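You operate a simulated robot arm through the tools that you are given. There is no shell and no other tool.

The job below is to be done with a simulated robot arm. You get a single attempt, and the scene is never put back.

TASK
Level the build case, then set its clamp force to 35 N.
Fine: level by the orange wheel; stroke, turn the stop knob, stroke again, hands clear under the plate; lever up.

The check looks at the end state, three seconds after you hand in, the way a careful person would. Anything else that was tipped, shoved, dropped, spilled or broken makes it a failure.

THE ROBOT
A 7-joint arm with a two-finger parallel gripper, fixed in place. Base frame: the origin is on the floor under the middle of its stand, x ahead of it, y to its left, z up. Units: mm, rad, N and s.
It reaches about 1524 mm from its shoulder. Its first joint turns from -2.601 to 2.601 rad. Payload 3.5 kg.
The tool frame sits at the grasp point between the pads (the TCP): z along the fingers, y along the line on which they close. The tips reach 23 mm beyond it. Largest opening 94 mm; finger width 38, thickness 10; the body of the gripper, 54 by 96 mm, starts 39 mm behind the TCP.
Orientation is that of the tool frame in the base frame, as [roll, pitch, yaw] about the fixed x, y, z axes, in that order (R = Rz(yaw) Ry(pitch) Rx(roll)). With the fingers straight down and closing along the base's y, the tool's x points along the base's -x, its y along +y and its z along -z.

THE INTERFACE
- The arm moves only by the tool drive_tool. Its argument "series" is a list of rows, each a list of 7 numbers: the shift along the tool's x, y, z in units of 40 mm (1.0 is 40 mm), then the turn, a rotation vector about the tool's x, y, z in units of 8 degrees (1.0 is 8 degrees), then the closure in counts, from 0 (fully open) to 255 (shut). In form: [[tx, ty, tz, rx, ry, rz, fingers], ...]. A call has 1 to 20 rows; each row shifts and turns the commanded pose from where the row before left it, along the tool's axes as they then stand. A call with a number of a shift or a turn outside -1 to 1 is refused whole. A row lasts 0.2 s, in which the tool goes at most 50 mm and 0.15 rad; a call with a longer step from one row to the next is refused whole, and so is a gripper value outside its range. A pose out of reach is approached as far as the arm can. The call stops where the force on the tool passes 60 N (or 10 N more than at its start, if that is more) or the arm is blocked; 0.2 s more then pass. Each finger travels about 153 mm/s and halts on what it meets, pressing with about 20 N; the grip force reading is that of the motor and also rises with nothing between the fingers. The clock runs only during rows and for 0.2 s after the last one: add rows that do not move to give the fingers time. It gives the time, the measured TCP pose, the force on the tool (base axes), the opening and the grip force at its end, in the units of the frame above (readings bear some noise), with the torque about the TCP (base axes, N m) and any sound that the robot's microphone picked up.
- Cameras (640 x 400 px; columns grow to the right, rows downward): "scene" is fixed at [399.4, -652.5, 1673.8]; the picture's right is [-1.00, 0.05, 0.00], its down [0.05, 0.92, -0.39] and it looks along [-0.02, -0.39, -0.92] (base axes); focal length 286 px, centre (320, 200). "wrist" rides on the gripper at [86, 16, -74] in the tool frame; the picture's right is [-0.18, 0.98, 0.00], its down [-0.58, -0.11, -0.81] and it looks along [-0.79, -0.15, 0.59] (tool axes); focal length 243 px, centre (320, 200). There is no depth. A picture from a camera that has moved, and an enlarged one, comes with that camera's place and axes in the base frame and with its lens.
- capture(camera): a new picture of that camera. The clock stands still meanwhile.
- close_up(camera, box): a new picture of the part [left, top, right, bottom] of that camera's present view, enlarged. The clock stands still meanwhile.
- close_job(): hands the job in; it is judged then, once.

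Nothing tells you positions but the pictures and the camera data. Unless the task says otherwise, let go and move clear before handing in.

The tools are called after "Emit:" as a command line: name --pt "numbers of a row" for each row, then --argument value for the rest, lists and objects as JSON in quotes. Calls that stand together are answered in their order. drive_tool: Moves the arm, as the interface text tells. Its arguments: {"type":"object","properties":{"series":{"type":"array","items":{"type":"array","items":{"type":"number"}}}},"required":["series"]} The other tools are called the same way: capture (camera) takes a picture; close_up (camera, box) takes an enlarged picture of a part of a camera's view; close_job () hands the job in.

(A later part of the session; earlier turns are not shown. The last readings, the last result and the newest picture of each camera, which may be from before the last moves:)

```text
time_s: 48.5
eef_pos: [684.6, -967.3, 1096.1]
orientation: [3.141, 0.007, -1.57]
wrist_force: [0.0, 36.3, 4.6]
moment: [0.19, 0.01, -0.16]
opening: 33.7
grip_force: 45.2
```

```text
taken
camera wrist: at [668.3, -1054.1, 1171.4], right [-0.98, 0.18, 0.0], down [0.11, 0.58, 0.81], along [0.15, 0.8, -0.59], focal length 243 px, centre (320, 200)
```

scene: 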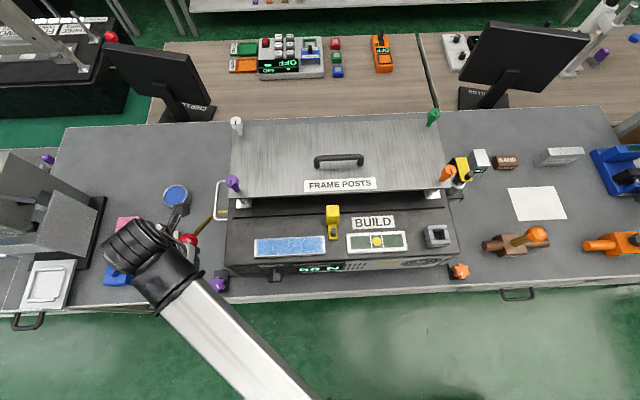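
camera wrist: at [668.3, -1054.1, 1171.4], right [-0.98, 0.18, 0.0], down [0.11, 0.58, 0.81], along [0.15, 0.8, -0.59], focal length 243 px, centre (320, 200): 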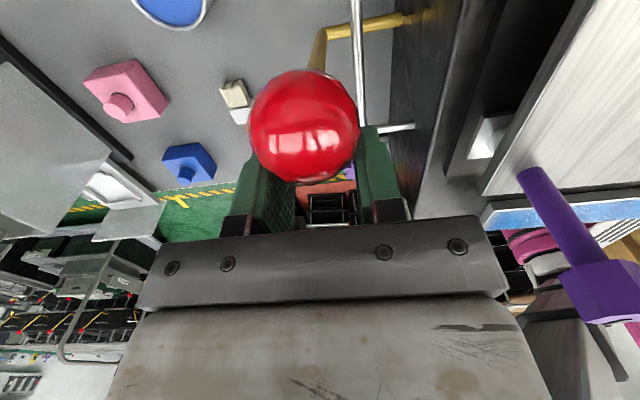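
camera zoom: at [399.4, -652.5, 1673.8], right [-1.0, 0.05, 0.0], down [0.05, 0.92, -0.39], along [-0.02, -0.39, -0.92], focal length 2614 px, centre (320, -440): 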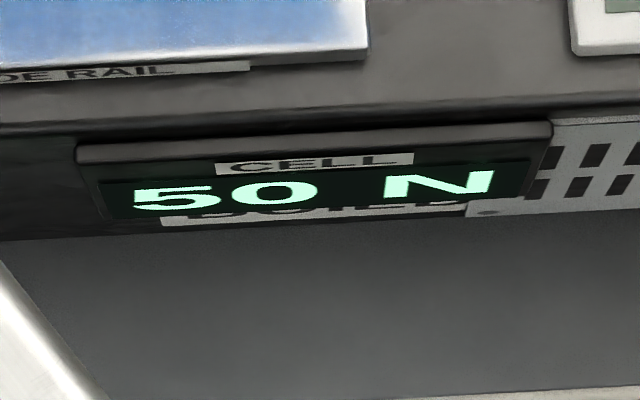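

The stop is confirmed: 50 N at the limit. I'll return the lever gently along the arc to its rest.

Emit:
drive_tool --pt "-0.425 0 -0.05 0 0 0 178" --pt "-0.43 0 -0.02 0 0 0 178" --pt "-0.43 0 0.01 0 0 0 178" --pt "-0.43 0 0.05 0 0 0 178" --pt "-0.42 0 0.09 0 0 0 178" --pt "-0.41 0 0.12 0 0 0 178" --pt "-0.4 0 0.158 0 0 0 178" --pt "-0.385 0 0.19 0 0 0 178" --pt "-0.3675 0 0.225 0 0 0 178" --pt "-0.4425 0 0.3375 0 0 0 178" --pt "-0.6 0 0 0 0 0 178"

Emit:
capture --camera "wrist"

Emit:
capture --camera "scene"

```text
time_s: 50.9
eef_pos: [685.2, -783.4, 1049.5]
orientation: [-3.141, 0.001, -1.573]
wrist_force: [0.2, -0.3, -0.3]
moment: [0.02, -0.02, 0.0]
opening: 28.3
grip_force: 0.1
```

```text
taken
camera wrist: at [668.5, -869.6, 1125.6], right [-0.98, 0.19, 0.0], down [0.11, 0.58, 0.81], along [0.15, 0.79, -0.59], focal length 243 px, centre (320, 200)
```

wrist: 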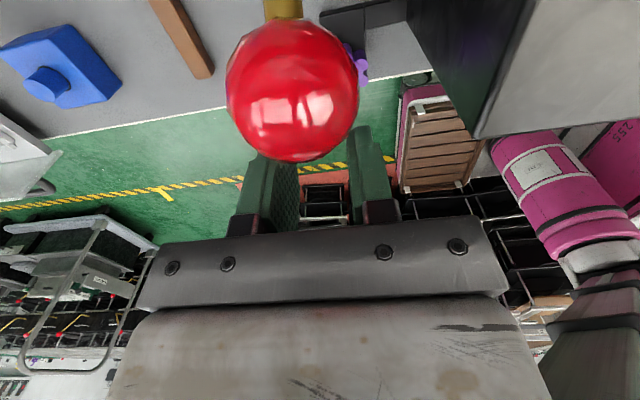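

```text
taken
```

scene: 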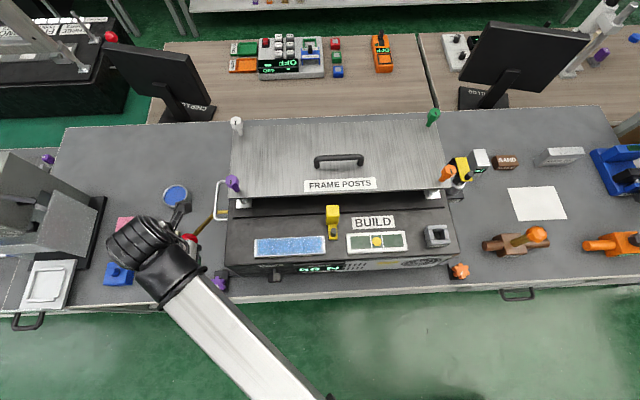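

The lever is at rest and the reading is 50 N. Now for the stop knob at about (505, −754, 964) with its axis along y: I'll back off and up, then tilt the gripper to point horizontally at the front face.

Emit:
drive_tool --pt "-0.9 0 -0.4 0 0 0 120" --pt "-0.6 0 -0.8 0 0 0 60" --pt "0 0 0 0 0.94 0 60" --pt "0 0 0 0 0.94 0 60" --pt "0 0 0 0 0.94 0 60" --pt "0 0 0 0 0.94 0 60" --pt "0 0 0 0 0.94 0 60" --pt "0 0 0 0 0.94 0 60"

Emit:
capture --camera "scene"

Emit:
capture --camera "wrist"

```text
time_s: 52.7
eef_pos: [684.9, -721.8, 1098.3]
orientation: [-3.139, -0.789, -1.571]
wrist_force: [0.6, 0.3, -1.0]
moment: [0.0, -0.02, 0.02]
opening: 71.9
grip_force: 0.1
```

```text
taken
```

scene: 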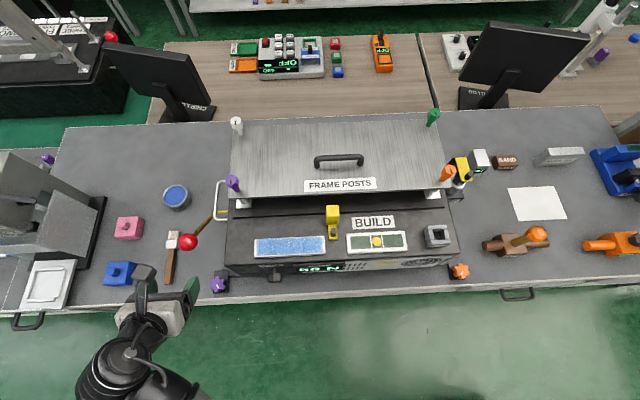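

```text
taken
camera wrist: at [667.9, -730.4, 1214.2], right [-0.98, 0.13, -0.13], down [0.11, 0.98, 0.16], along [0.15, 0.14, -0.98], focal length 243 px, centre (320, 200)
```

wrist: 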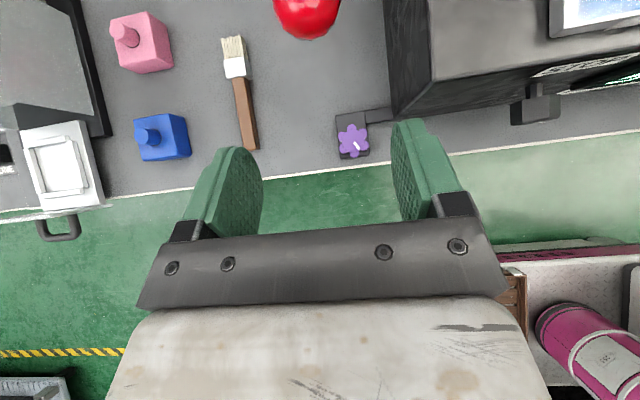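

The tilt works well. Continuing to fully horizontal.

Emit:
drive_tool --pt "0 0 0 0 0.93 0 60" --pt "0 0 0 0 0.93 0 60" --pt "0 0 0 0 0.93 0 60" --pt "0 0 0 0 0.93 0 60" --pt "0 0 0 0 0.93 0 60" --pt "0 0 0 0 0.93 0 60"

Emit:
capture --camera "wrist"

```text
time_s: 54.1
eef_pos: [684.6, -721.9, 1098.9]
orientation: [-2.585, -1.568, -2.131]
wrist_force: [0.7, 0.5, 0.0]
moment: [0.0, 0.02, 0.02]
opening: 71.9
grip_force: 0.1
```

```text
taken
camera wrist: at [668.4, -647.9, 1187.5], right [-0.98, 0.0, -0.19], down [0.11, 0.81, -0.58], along [0.15, -0.59, -0.79], focal length 243 px, centre (320, 200)
```

wrist: 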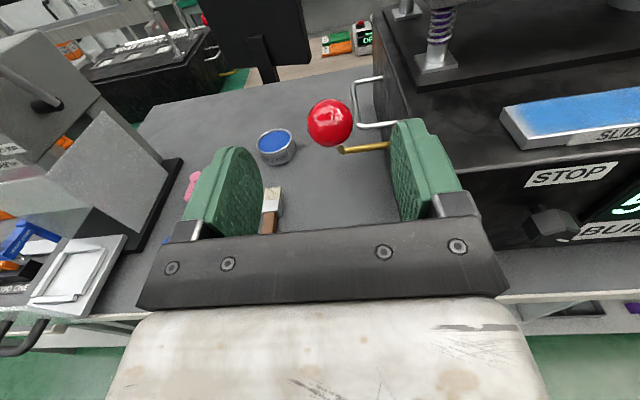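

The gripper now points straight at the front. I'll shift over to face the stop knob, staying well in front.

Emit:
drive_tool --pt "0 0.5 -0.6 0 0 0 40" --pt "0 0.8 -0.2 0 0 0 40" --pt "-0.2 0.8 0 0 0 0 40" --pt "-0.3 0.8 0 0 0 0 40" --pt "-0.3 0.8 0 0 0 0 40" --pt "-0.4 0.8 0 0 0 0 40"

Emit:
capture --camera "wrist"

Emit:
capture --camera "scene"

```text
time_s: 55.5
eef_pos: [506.0, -689.2, 1050.9]
orientation: [-2.967, -1.566, -1.744]
wrist_force: [-0.1, 0.2, 0.7]
moment: [0.0, -0.01, 0.01]
opening: 79.0
grip_force: 0.1
```

```text
taken
camera wrist: at [489.0, -615.7, 1138.6], right [-0.98, 0.0, -0.18], down [0.11, 0.81, -0.58], along [0.15, -0.59, -0.8], focal length 243 px, centre (320, 200)
```

wrist: 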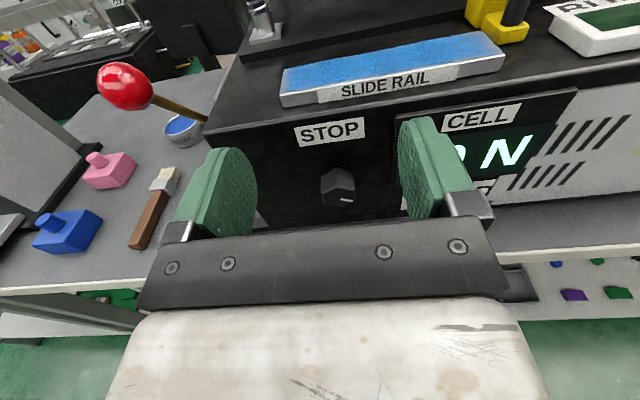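

```text
taken
```

scene: 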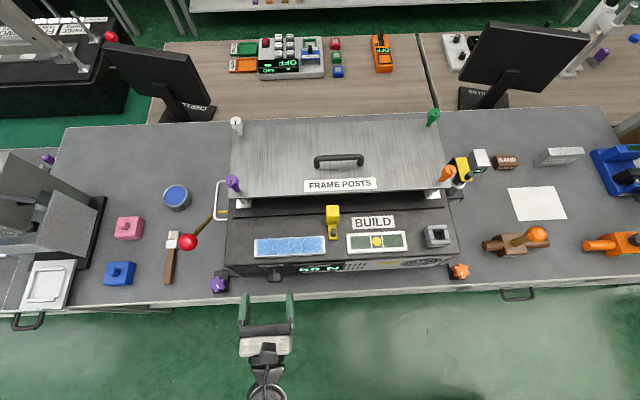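

A clear view of the stop knob under the STOP label. Zooming in on it.

Emit:
close_up --camera "wrist" --box '[260, 100, 440, 220]'

Emit:
close_up --camera "scene" --box '[220, 240, 340, 400]'

```text
3.33 times, centred on (350, 160) of wrist
camera zoom: at [489.0, -615.7, 1138.6], right [-0.98, 0.0, -0.18], down [0.11, 0.81, -0.58], along [0.15, -0.59, -0.8], focal length 809 px, centre (220, 333)
```

zoom: 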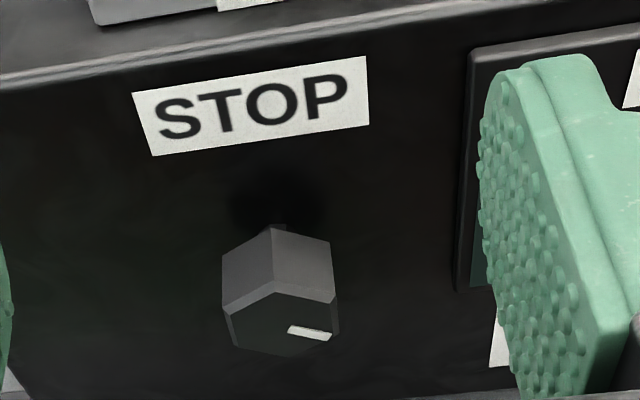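

```text
2.50 times, centred on (280, 320) of scene
camera zoom: at [399.4, -652.5, 1673.8], right [-1.0, 0.05, 0.0], down [0.05, 0.92, -0.39], along [-0.02, -0.39, -0.92], focal length 715 px, centre (420, -100)
```

zoom: 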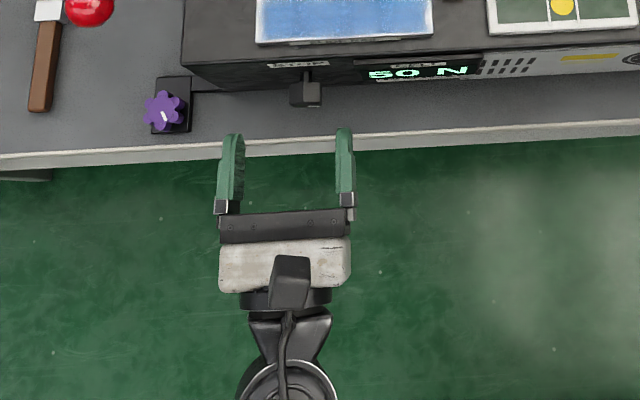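

The knob is a hexagon with flats facing ±x, centred at about (505, −746 front, 963), pointer toward −x. I'll lower to its height with a narrower opening.

Emit:
drive_tool --pt "-0.733 0.02 0 0 0 0 106" --pt "-0.733 0 0 0 0 0 106" --pt "-0.733 0 0 0 0 0 106" --pt "0 0 0.3 0 0 0 106"

Emit:
capture --camera "wrist"

Emit:
close_up --camera "scene" --box '[220, 240, 340, 330]'

```text
time_s: 56.5
eef_pos: [505.3, -701.1, 963.7]
orientation: [-2.808, -1.567, -1.906]
wrist_force: [0.0, 0.1, -0.2]
moment: [0.02, -0.04, 0.0]
opening: 54.9
grip_force: 0.0
```

```text
taken
camera wrist: at [488.3, -627.1, 1051.4], right [-0.98, 0.0, -0.19], down [0.11, 0.81, -0.58], along [0.15, -0.59, -0.8], focal length 243 px, centre (320, 200)
```

wrist: 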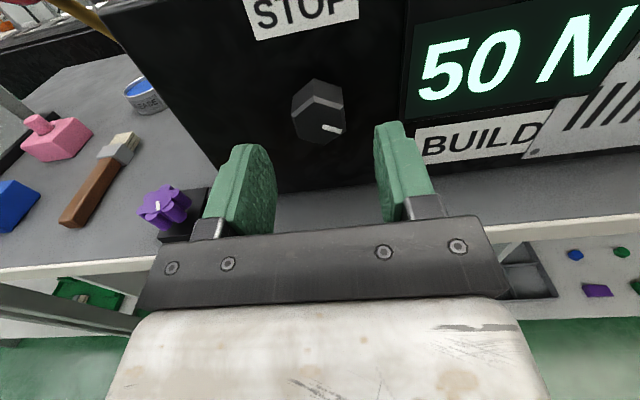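

```text
4.44 times, centred on (280, 285) of scene
camera zoom: at [399.4, -652.5, 1673.8], right [-1.0, 0.05, 0.0], down [0.05, 0.92, -0.39], along [-0.02, -0.39, -0.92], focal length 1271 px, centre (498, -178)
```

zoom: 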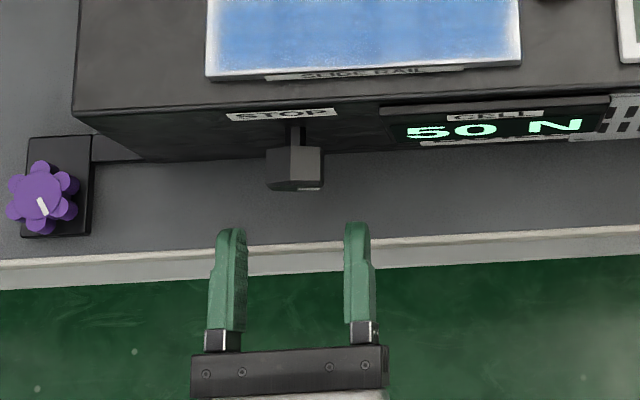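

The knob is aligned with the finger gap. Moving straight in to the knob.

Emit:
drive_tool --pt "0 0 0.5 0 0 0 106" --pt "0 0 0.4 0 0 0 106" --pt "0 0 0.2 0 0 0 106"

Emit:
capture --camera "wrist"

```text
time_s: 57.3
eef_pos: [505.5, -744.3, 964.2]
orientation: [-2.848, -1.566, -1.865]
wrist_force: [0.4, 0.3, -0.3]
moment: [-0.01, 0.01, -0.02]
opening: 55.1
grip_force: 0.1
```

```text
taken
camera wrist: at [488.1, -670.6, 1051.3], right [-0.98, 0.0, -0.19], down [0.11, 0.81, -0.58], along [0.15, -0.59, -0.8], focal length 243 px, centre (320, 200)
```

wrist: 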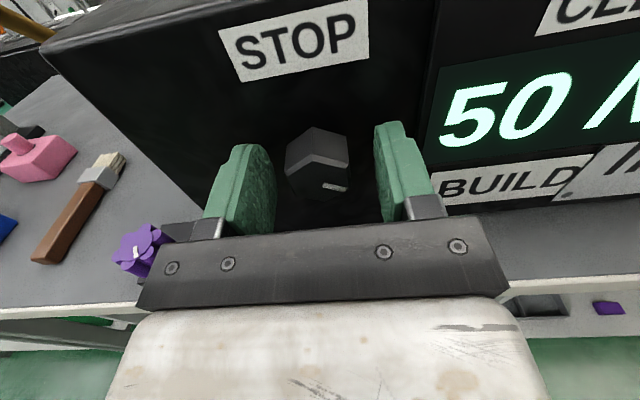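

Knob is between the pads. Closing on its flats.

Emit:
drive_tool --pt "0 -0.03 0 0 0 0 150" --pt "0 0 0 0 0 0 200" --pt "0 0 0 0 0 0 220"

Emit:
capture --camera "wrist"

```text
time_s: 58.1
eef_pos: [504.9, -745.0, 964.4]
orientation: [-2.826, -1.566, -1.889]
wrist_force: [-8.9, 0.2, -0.6]
moment: [0.08, -0.03, 0.01]
opening: 34.0
grip_force: 45.0
```

```text
taken
camera wrist: at [488.4, -671.1, 1051.1], right [-0.98, 0.0, -0.19], down [0.11, 0.81, -0.58], along [0.15, -0.59, -0.8], focal length 243 px, centre (320, 200)
```

wrist: 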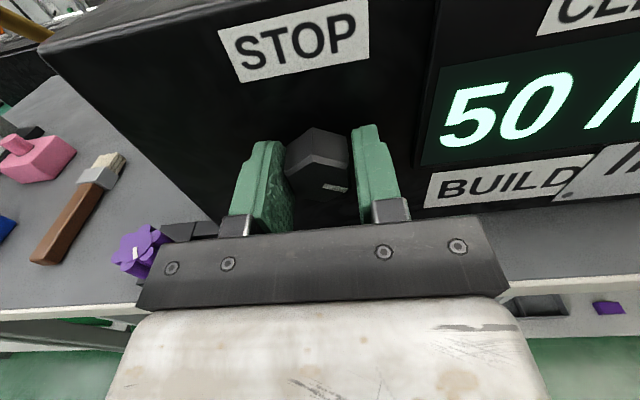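

Gripped at 34 mm across flats. I'll turn it about 45° counter-clockwise (as seen from the front) and then stroke to learn the direction and rate.

Emit:
drive_tool --pt "0 0 0 0 0 -0.94 220" --pt "0 0 0 0 0 -0.94 220" --pt "0 0 0 0 0 -0.94 220"

Emit:
capture --camera "wrist"

```text
time_s: 58.9
eef_pos: [504.3, -744.8, 963.8]
orientation: [1.581, -1.175, -0.014]
wrist_force: [-15.4, 5.5, 4.7]
moment: [0.24, -0.05, 0.03]
opening: 33.9
grip_force: 45.1
```

```text
taken
camera wrist: at [522.3, -671.1, 1050.8], right [-0.98, 0.0, 0.21], down [-0.12, 0.81, -0.58], along [-0.17, -0.59, -0.79], focal length 243 px, centre (320, 200)
```

wrist: 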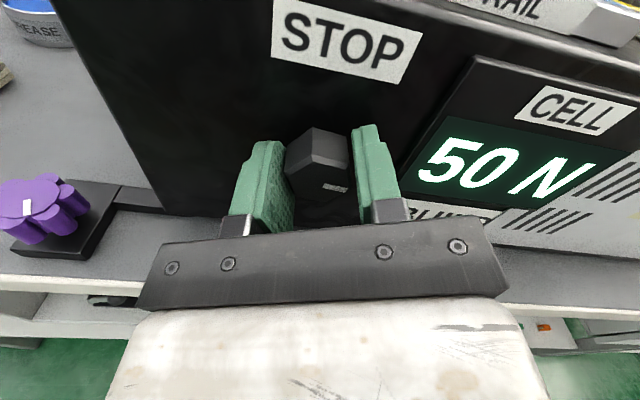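

The knob follows the hand. Turning the remaining ~22° and checking.

Emit:
drive_tool --pt "0 0 0 0 0 -0.94 220" --pt "0 0 0 0 0 -0.94 220" --pt "0 0 0 0 0 -0.94 220"

Emit:
capture --camera "wrist"

```text
time_s: 59.7
eef_pos: [503.9, -744.9, 964.8]
orientation: [1.577, -0.783, -0.006]
wrist_force: [-30.0, 8.1, 8.0]
moment: [-0.69, -0.07, 0.81]
opening: 33.6
grip_force: 45.2
```

```text
taken
camera wrist: at [553.5, -671.2, 1037.6], right [-0.82, 0.0, 0.57], down [-0.33, 0.81, -0.48], along [-0.46, -0.59, -0.67], focal length 243 px, centre (320, 200)
```

wrist: 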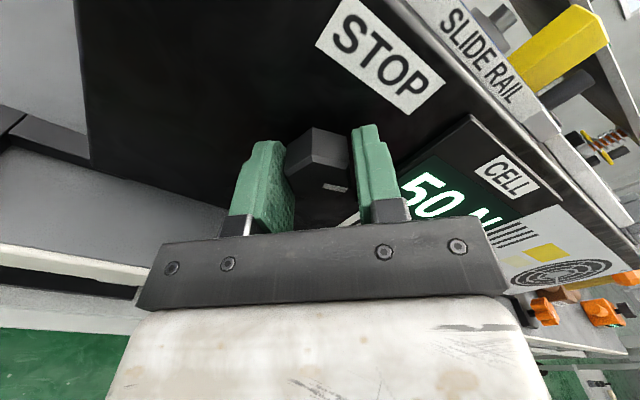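

Turned 45° CCW. Now I'll release, back straight off, and level the hand again.

Emit:
drive_tool --pt "0 0 0 0 0 0 150" --pt "0 0 0 0 0 0 106" --pt "0 0 -0.6 0 0 0 106" --pt "0 0 -0.9 0 0 0 106" --pt "0 0 0 0 0 0.94 106" --pt "0 0 0 0 0 0.94 106" --pt "0 0 0 0 0 0.94 106" --pt "0 0 0 0 0 0.94 106" --pt "0 0 0 0 0 0.94 106" --pt "0 0 0 0 0 0.94 106"

Emit:
capture --camera "wrist"

```text
time_s: 61.9
eef_pos: [505.8, -685.1, 962.2]
orientation: [-2.489, -1.567, -2.224]
wrist_force: [1.1, -0.7, -0.2]
moment: [-0.03, 0.03, -0.03]
opening: 55.0
grip_force: 0.1
```

```text
taken
camera wrist: at [489.4, -611.5, 1051.0], right [-0.98, 0.0, -0.19], down [0.11, 0.81, -0.58], along [0.15, -0.59, -0.79], focal length 243 px, centre (320, 200)
```

wrist: 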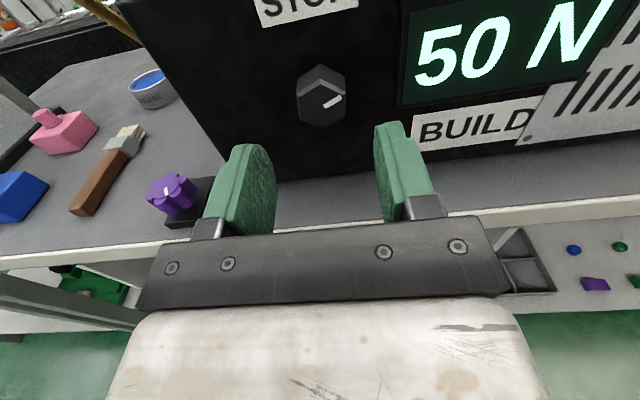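

The pointer has moved up-right as intended. I'll now move, still horizontal, to the front of the lever ball with the fingers set to cradle it.

Emit:
drive_tool --pt "0.8 0 0 0 0 0 140" --pt "0.8 0 0 0 0 0 178" --pt "0.72 0 0 0 0 0 178" --pt "0 -0.9 0 0 0 0 178" --pt "0 -0.9 0 0 0 0 178" --pt "0 -0.9 0 0 0 0 178" --pt "0 -0.9 0 0 0 0 178" --pt "0 -0.88 0 0 0 0 178" --pt "0 0 0.8 0 0 0 178" --pt "0 0 0.8 0 0 0 178" --pt "0 0 0.4 0 0 0 178"

Emit:
capture --camera "wrist"

Emit:
capture --camera "scene"

```text
time_s: 64.3
eef_pos: [685.4, -766.5, 1057.1]
orientation: [-2.877, -1.564, -1.835]
wrist_force: [0.1, 0.7, -0.3]
moment: [0.01, 0.0, -0.01]
opening: 28.8
grip_force: 0.1
```

```text
taken
camera wrist: at [669.4, -692.2, 1143.8], right [-0.98, 0.0, -0.19], down [0.11, 0.81, -0.58], along [0.15, -0.59, -0.8], focal length 243 px, centre (320, 200)
```

wrist: 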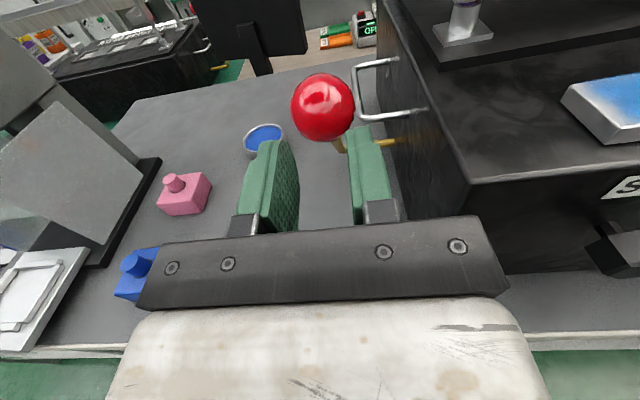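

```text
taken
```

scene: 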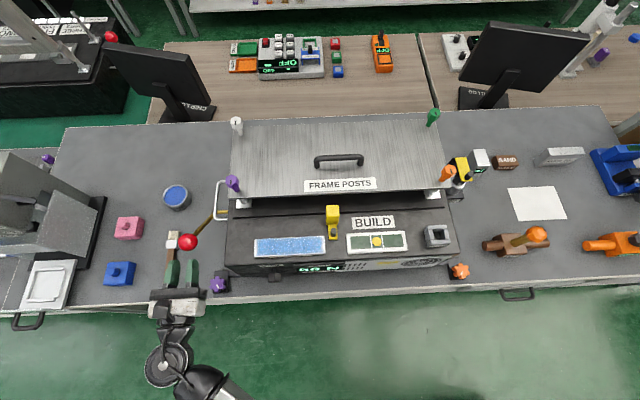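

Ball is right ahead of the fingertips and the display is visible in the scene view. Pushing along the arc to ~81° first.

Emit:
drive_tool --pt "-0.05 0.02 0.65 0 0 0 178" --pt "0.3375 0 0.4425 0 0 0 178" --pt "0.225 0 0.3675 0 0 0 178" --pt "0.19 0 0.385 0 0 0 178" --pt "0.158 0 0.4 0 0 0 178" --pt "0.12 0 0.41 0 0 0 178" --pt "0.0875 0 0.4225 0 0 0 178"

Emit:
capture --camera "wrist"

Emit:
close_up --camera "scene" --box '[140, 160, 380, 310]'

```text
time_s: 65.9
eef_pos: [683.5, -889.4, 1098.9]
orientation: [-2.816, -1.567, -1.896]
wrist_force: [1.8, 1.4, 0.1]
moment: [0.0, -0.01, 0.08]
opening: 29.4
grip_force: 1.2
```

```text
taken
camera wrist: at [666.9, -815.4, 1185.9], right [-0.98, 0.0, -0.19], down [0.11, 0.81, -0.58], along [0.15, -0.59, -0.8], focal length 243 px, centre (320, 200)
```

wrist: 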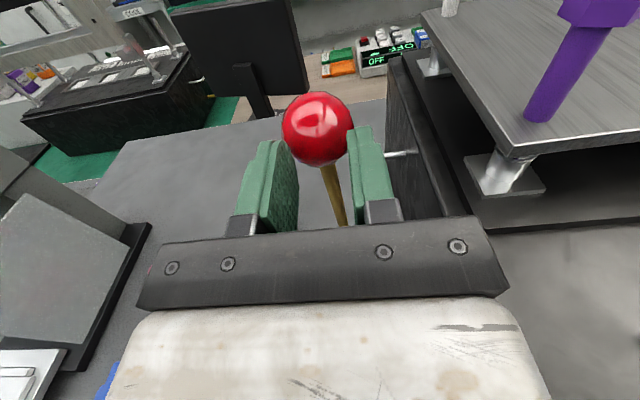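

```text
2.67 times, centred on (260, 235) of scene
camera zoom: at [399.4, -652.5, 1673.8], right [-1.0, 0.05, 0.0], down [0.05, 0.92, -0.39], along [-0.02, -0.39, -0.92], focal length 762 px, centre (480, 107)
```

zoom: 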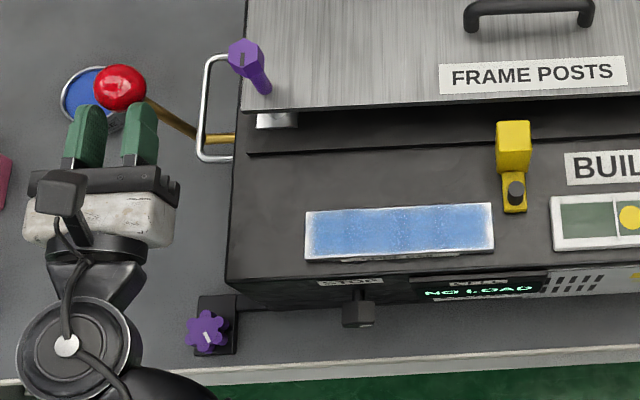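

The cell reset to NO LOAD as the stroke began. Continuing past vertical.

Emit:
drive_tool --pt "0.0475 -0.03 0.4275 0 0 0 178" --pt "0.0125 0 0.4275 0 0 0 178" --pt "-0.02 0 0.3 0 0 0 178"

Emit:
close_up --camera "scene" --box '[140, 160, 380, 310]'

Emit:
close_up --camera "scene" --box '[285, 250, 355, 290]'

```text
time_s: 66.7
eef_pos: [685.4, -935.2, 1098.7]
orientation: [-2.834, -1.566, -1.881]
wrist_force: [0.6, 8.8, -1.2]
moment: [0.04, 0.01, -0.02]
opening: 28.4
grip_force: 13.7
```

```text
2.67 times, centred on (260, 235) of scene
camera zoom: at [399.4, -652.5, 1673.8], right [-1.0, 0.05, 0.0], down [0.05, 0.92, -0.39], along [-0.02, -0.39, -0.92], focal length 762 px, centre (480, 107)
```

zoom: 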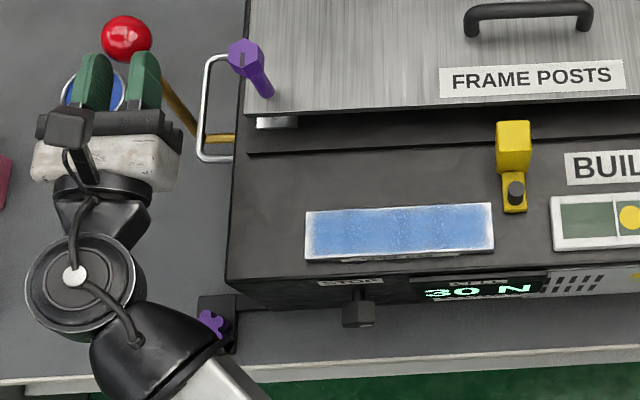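

```text
9.14 times, centred on (320, 270) of scene
camera zoom: at [399.4, -652.5, 1673.8], right [-1.0, 0.05, 0.0], down [0.05, 0.92, -0.39], along [-0.02, -0.39, -0.92], focal length 2614 px, centre (320, -440)
```

zoom: 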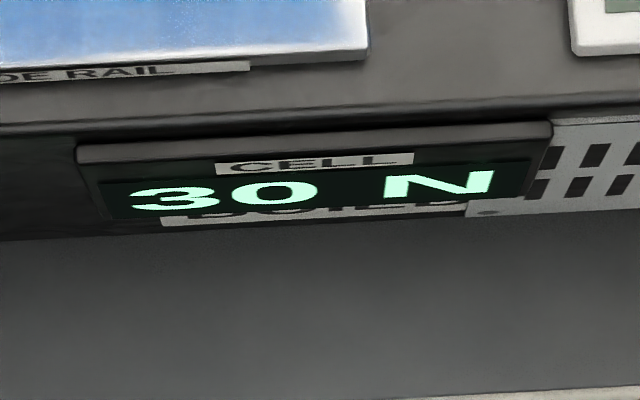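

30 N. Small further steps to find the new stop.

Emit:
drive_tool --pt "-0.02 0 0.2 0 0 0 178"

Emit:
close_up --camera "scene" --box '[285, 250, 355, 290]'

Emit:
drive_tool --pt "-0.03 0 0.2 0 0 0 178"

Emit:
close_up --camera "scene" --box '[285, 250, 355, 290]'

```text
time_s: 67.1
eef_pos: [685.5, -943.1, 1099.1]
orientation: [-2.821, -1.565, -1.891]
wrist_force: [1.0, 6.2, 0.9]
moment: [-0.02, 0.0, 0.07]
opening: 29.5
grip_force: 1.5
```

```text
9.14 times, centred on (320, 270) of scene
camera zoom: at [399.4, -652.5, 1673.8], right [-1.0, 0.05, 0.0], down [0.05, 0.92, -0.39], along [-0.02, -0.39, -0.92], focal length 2614 px, centre (320, -440)
```

zoom: 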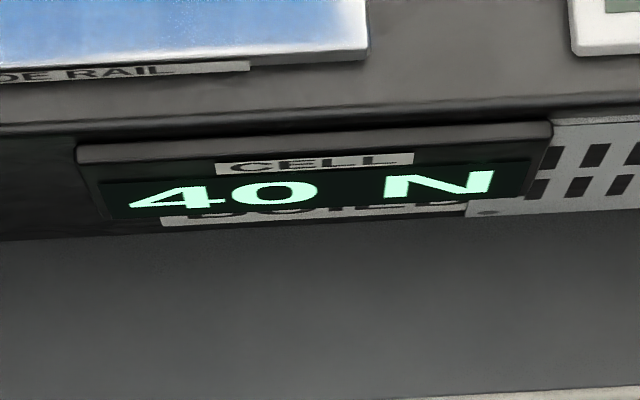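

```text
time_s: 67.5
eef_pos: [684.6, -950.4, 1097.4]
orientation: [-2.806, -1.569, -1.907]
wrist_force: [-1.9, 18.3, -0.5]
moment: [-0.28, -0.04, -0.07]
opening: 31.2
grip_force: 17.2
```

```text
9.14 times, centred on (320, 270) of scene
camera zoom: at [399.4, -652.5, 1673.8], right [-1.0, 0.05, 0.0], down [0.05, 0.92, -0.39], along [-0.02, -0.39, -0.92], focal length 2614 px, centre (320, -440)
```

zoom: 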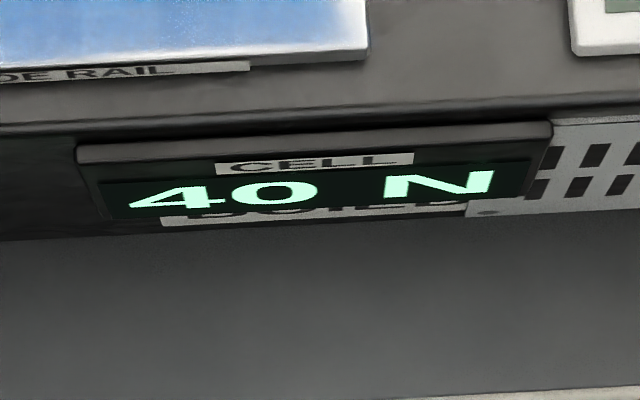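

Looks like the stop may now be near 40 N. One more small push to confirm.

Emit:
drive_tool --pt "-0.03 0 0.15 0 0 0 178"

Emit:
close_up --camera "scene" --box '[285, 250, 355, 290]'

Emit:
capture --camera "wrist"

```text
time_s: 67.9
eef_pos: [684.7, -953.6, 1098.3]
orientation: [-2.732, -1.567, -1.982]
wrist_force: [-8.9, 48.6, 2.5]
moment: [0.61, 0.16, -0.31]
opening: 33.5
grip_force: 45.1
```

```text
9.14 times, centred on (320, 270) of scene
camera zoom: at [399.4, -652.5, 1673.8], right [-1.0, 0.05, 0.0], down [0.05, 0.92, -0.39], along [-0.02, -0.39, -0.92], focal length 2614 px, centre (320, -440)
```

zoom: 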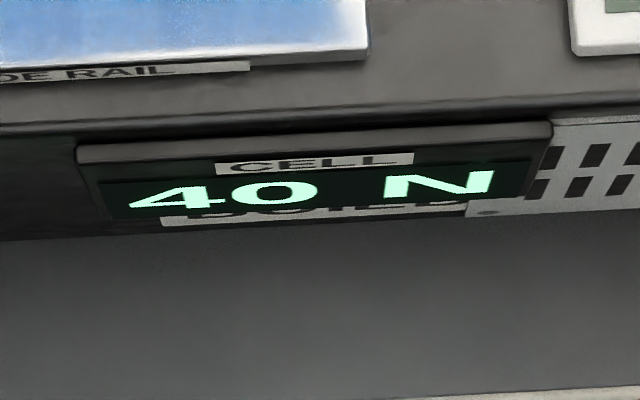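

```text
taken
camera wrist: at [668.3, -879.2, 1184.8], right [-0.98, 0.0, -0.19], down [0.11, 0.81, -0.58], along [0.15, -0.59, -0.79], focal length 243 px, centre (320, 200)
```

wrist: 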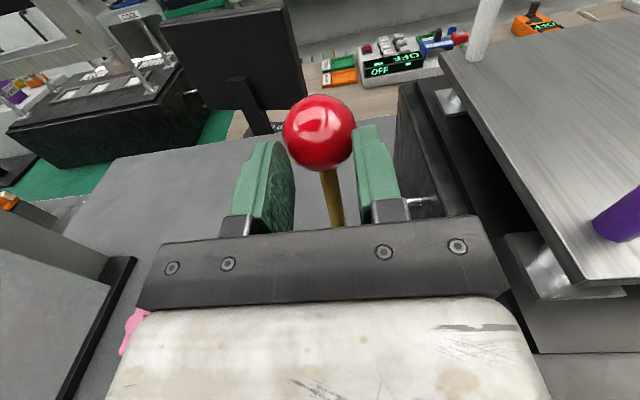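

The new stop reads 40 N after 45° CCW, so the direction is right. All readings so far are multiples of 10, so the display looks coarse; I'll return the lever to rest, then make a fine-stepped stroke with closed fingertips to calibrate travel against the reading.

Emit:
drive_tool --pt "0.02 0 -0.4 0 0 0 178" --pt "0 0 -0.43 0 0 0 178" --pt "-0.0125 0 -0.4275 0 0 0 178" --pt "-0.0475 0 -0.4275 0 0 0 178" --pt "-0.0875 0 -0.4225 0 0 0 178" --pt "-0.12 0 -0.41 0 0 0 178" --pt "-0.158 0 -0.4 0 0 0 178" --pt "-0.19 0 -0.385 0 0 0 178" --pt "-0.225 0 -0.3675 0 0 0 178" --pt "-0.3375 0 -0.4425 0 0 0 178" --pt "0.05 0 -0.6 0 0 0 178" --pt "0 0 0 0 0 0 255" --pt "0 0 0 0 0 0 255"

Emit:
capture --camera "wrist"

Emit:
capture --camera "scene"

```text
time_s: 70.7
eef_pos: [685.2, -767.4, 1051.7]
orientation: [-2.852, -1.566, -1.863]
wrist_force: [0.4, -0.6, 0.2]
moment: [0.01, 0.01, 0.01]
opening: 0.0
grip_force: 20.0
```

```text
taken
camera wrist: at [669.1, -693.7, 1139.6], right [-0.98, 0.0, -0.19], down [0.11, 0.81, -0.58], along [0.15, -0.59, -0.8], focal length 243 px, centre (320, 200)
```

wrist: 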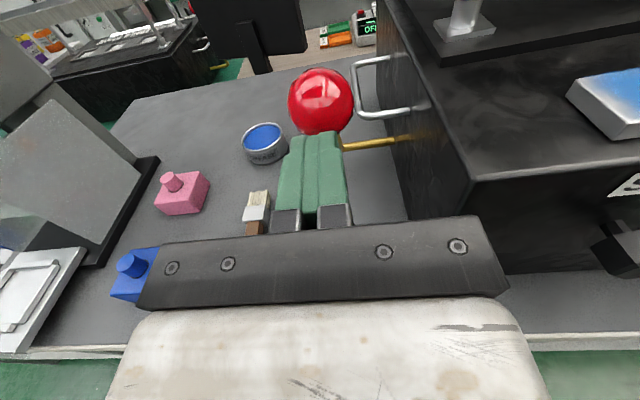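

```text
taken
```

scene: 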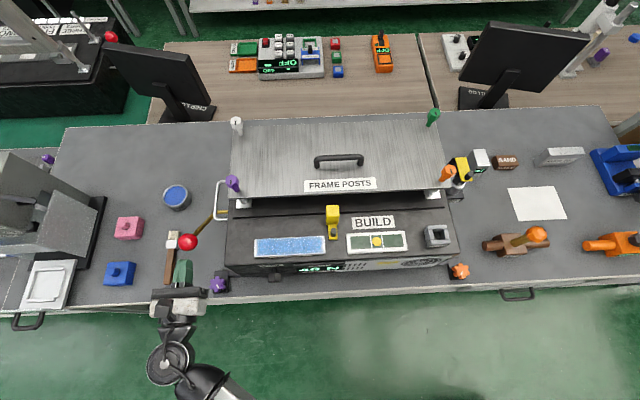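

The lever is back at rest. The display now seems to show a settled value; zooming in.

Emit:
close_up --camera "scene" --box '[285, 250, 355, 290]'

```text
9.14 times, centred on (320, 270) of scene
camera zoom: at [399.4, -652.5, 1673.8], right [-1.0, 0.05, 0.0], down [0.05, 0.92, -0.39], along [-0.02, -0.39, -0.92], focal length 2614 px, centre (320, -440)
```

zoom: 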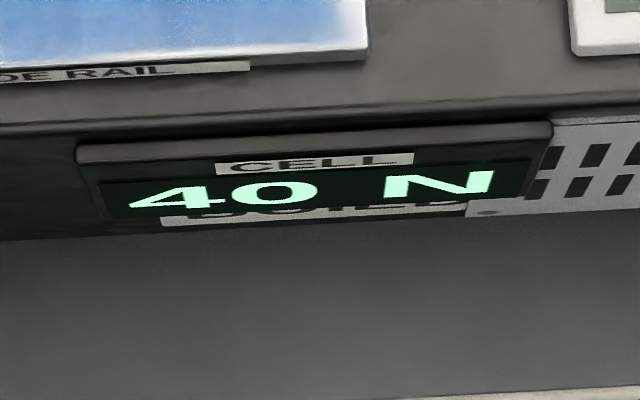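

Still 40 N. I'll push with closed tips to about 81°, then step finely while reading the display.

Emit:
drive_tool --pt "0.05 0.01 0.5 0 0 0 255" --pt "0.3375 0 0.4425 0 0 0 255" --pt "0.225 0 0.3675 0 0 0 255" --pt "0.19 0 0.385 0 0 0 255" --pt "0.158 0 0.4 0 0 0 255" --pt "0.12 0 0.41 0 0 0 255" --pt "0.0875 0 0.4225 0 0 0 255"

Emit:
capture --camera "wrist"

Emit:
close_up --camera "scene" --box '[285, 250, 355, 290]'

```text
time_s: 72.3
eef_pos: [684.7, -887.5, 1097.7]
orientation: [-2.808, -1.567, -1.903]
wrist_force: [0.0, 2.1, -0.5]
moment: [-0.01, -0.04, 0.01]
opening: 0.1
grip_force: 20.2
```

```text
taken
camera wrist: at [668.1, -813.7, 1186.5], right [-0.98, 0.0, -0.19], down [0.11, 0.81, -0.58], along [0.15, -0.59, -0.8], focal length 243 px, centre (320, 200)
```

wrist: 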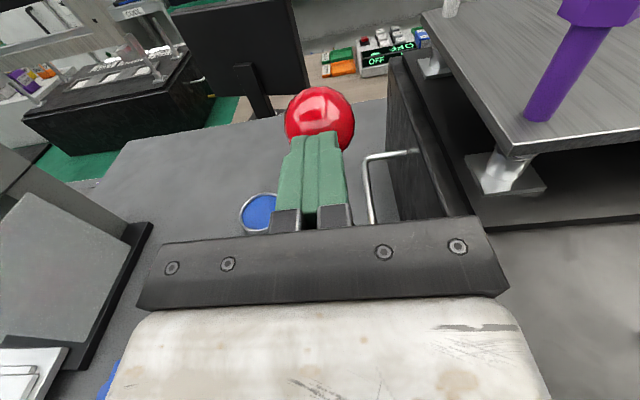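

```text
9.14 times, centred on (320, 270) of scene
camera zoom: at [399.4, -652.5, 1673.8], right [-1.0, 0.05, 0.0], down [0.05, 0.92, -0.39], along [-0.02, -0.39, -0.92], focal length 2614 px, centre (320, -440)
```

zoom: 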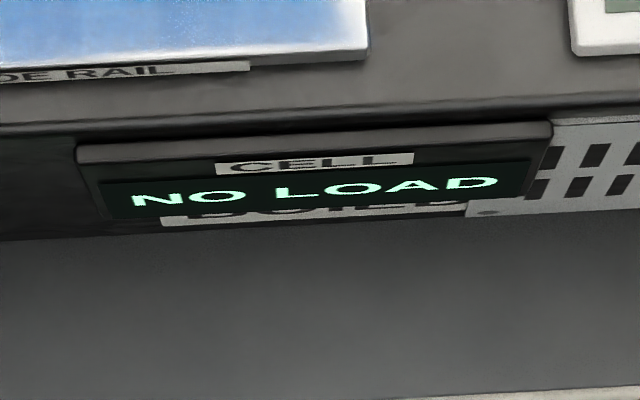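

NO LOAD at tip y≈−887.5. Now stepping 2 mm at a time with a display reading after each.

Emit:
drive_tool --pt "0.005 0 0.05 0 0 0 255"

Emit:
close_up --camera "scene" --box '[285, 250, 355, 290]'

Emit:
drive_tool --pt "0.005 0 0.05 0 0 0 255"

Emit:
close_up --camera "scene" --box '[285, 250, 355, 290]'

Emit:
drive_tool --pt "0.005 0 0.05 0 0 0 255"

Emit:
close_up --camera "scene" --box '[285, 250, 355, 290]'

Emit:
drive_tool --pt "0.004 0 0.05 0 0 0 255"

Emit:
close_up --camera "scene" --box '[285, 250, 355, 290]'

Emit:
drive_tool --pt "0.004 0 0.05 0 0 0 255"

Emit:
close_up --camera "scene" --box '[285, 250, 355, 290]'

Emit:
drive_tool --pt "0.003 0 0.05 0 0 0 255"

Emit:
close_up --camera "scene" --box '[285, 250, 355, 290]'

```text
time_s: 72.7
eef_pos: [683.3, -888.5, 1098.5]
orientation: [-2.838, -1.565, -1.875]
wrist_force: [0.4, 2.5, -0.9]
moment: [0.0, -0.04, 0.01]
opening: 0.2
grip_force: 20.5
```

```text
9.14 times, centred on (320, 270) of scene
camera zoom: at [399.4, -652.5, 1673.8], right [-1.0, 0.05, 0.0], down [0.05, 0.92, -0.39], along [-0.02, -0.39, -0.92], focal length 2614 px, centre (320, -440)
```

zoom: 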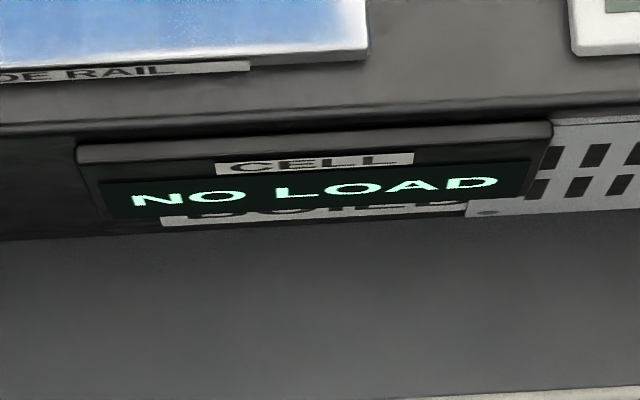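

```text
time_s: 73.1
eef_pos: [685.0, -890.5, 1098.6]
orientation: [-2.853, -1.566, -1.858]
wrist_force: [0.9, 3.9, 0.5]
moment: [0.0, -0.04, 0.02]
opening: 0.3
grip_force: 20.0
```

```text
9.14 times, centred on (320, 270) of scene
camera zoom: at [399.4, -652.5, 1673.8], right [-1.0, 0.05, 0.0], down [0.05, 0.92, -0.39], along [-0.02, -0.39, -0.92], focal length 2614 px, centre (320, -440)
```

zoom: 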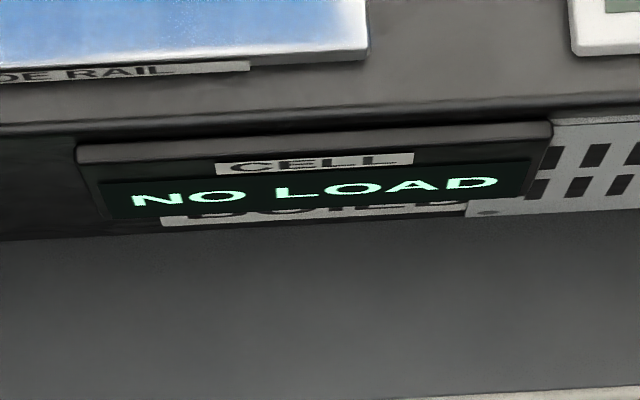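

```text
time_s: 73.5
eef_pos: [684.5, -892.8, 1099.1]
orientation: [-2.857, -1.566, -1.856]
wrist_force: [-0.1, 1.4, -0.7]
moment: [0.0, 0.03, -0.05]
opening: 0.0
grip_force: 20.2
```

```text
9.14 times, centred on (320, 270) of scene
camera zoom: at [399.4, -652.5, 1673.8], right [-1.0, 0.05, 0.0], down [0.05, 0.92, -0.39], along [-0.02, -0.39, -0.92], focal length 2614 px, centre (320, -440)
```

zoom: 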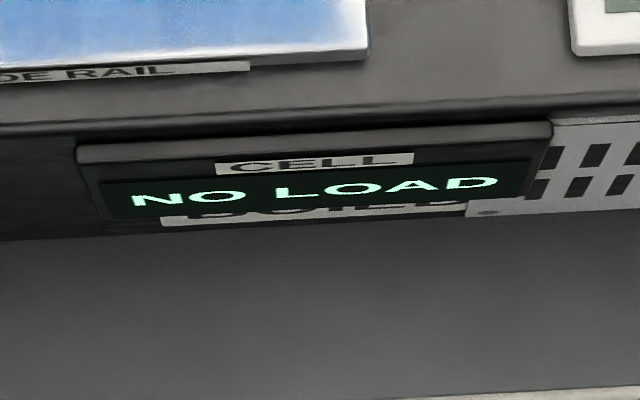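

```text
time_s: 73.9
eef_pos: [684.9, -895.0, 1100.8]
orientation: [-2.831, -1.565, -1.883]
wrist_force: [-0.1, 2.1, -0.7]
moment: [0.04, 0.0, 0.0]
opening: 0.0
grip_force: 19.7
```

```text
9.14 times, centred on (320, 270) of scene
camera zoom: at [399.4, -652.5, 1673.8], right [-1.0, 0.05, 0.0], down [0.05, 0.92, -0.39], along [-0.02, -0.39, -0.92], focal length 2614 px, centre (320, -440)
```

zoom: 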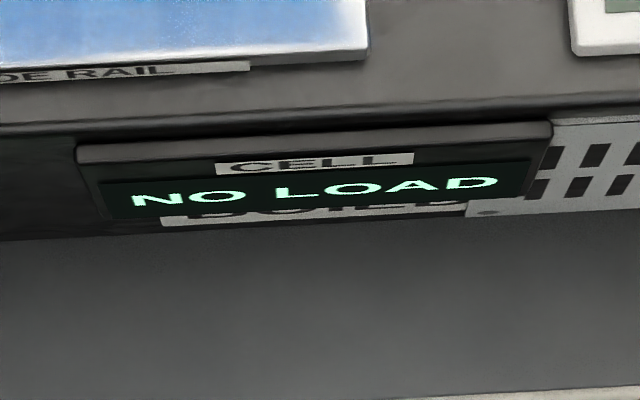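

```text
time_s: 74.3
eef_pos: [684.1, -897.5, 1100.6]
orientation: [-2.84, -1.564, -1.875]
wrist_force: [-0.1, 2.3, -0.7]
moment: [-0.01, -0.01, -0.01]
opening: 0.0
grip_force: 20.0
```

```text
9.14 times, centred on (320, 270) of scene
camera zoom: at [399.4, -652.5, 1673.8], right [-1.0, 0.05, 0.0], down [0.05, 0.92, -0.39], along [-0.02, -0.39, -0.92], focal length 2614 px, centre (320, -440)
```

zoom: 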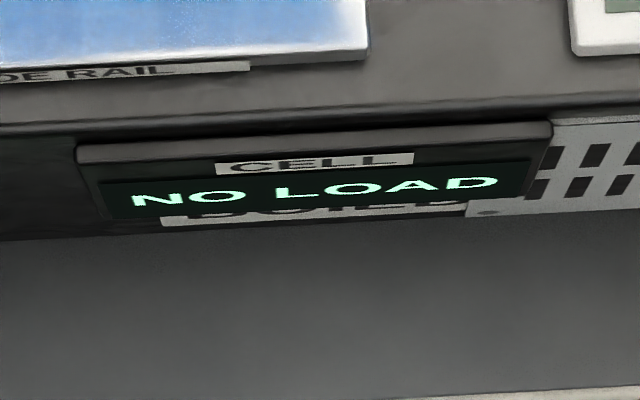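

```text
time_s: 74.7
eef_pos: [684.4, -898.0, 1101.9]
orientation: [-2.841, -1.567, -1.874]
wrist_force: [0.0, 2.1, 0.9]
moment: [-0.01, 0.0, -0.03]
opening: 0.0
grip_force: 20.0
```

```text
9.14 times, centred on (320, 270) of scene
camera zoom: at [399.4, -652.5, 1673.8], right [-1.0, 0.05, 0.0], down [0.05, 0.92, -0.39], along [-0.02, -0.39, -0.92], focal length 2614 px, centre (320, -440)
```

zoom: 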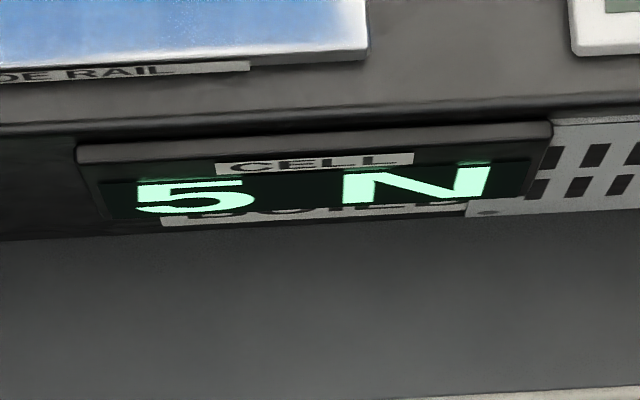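

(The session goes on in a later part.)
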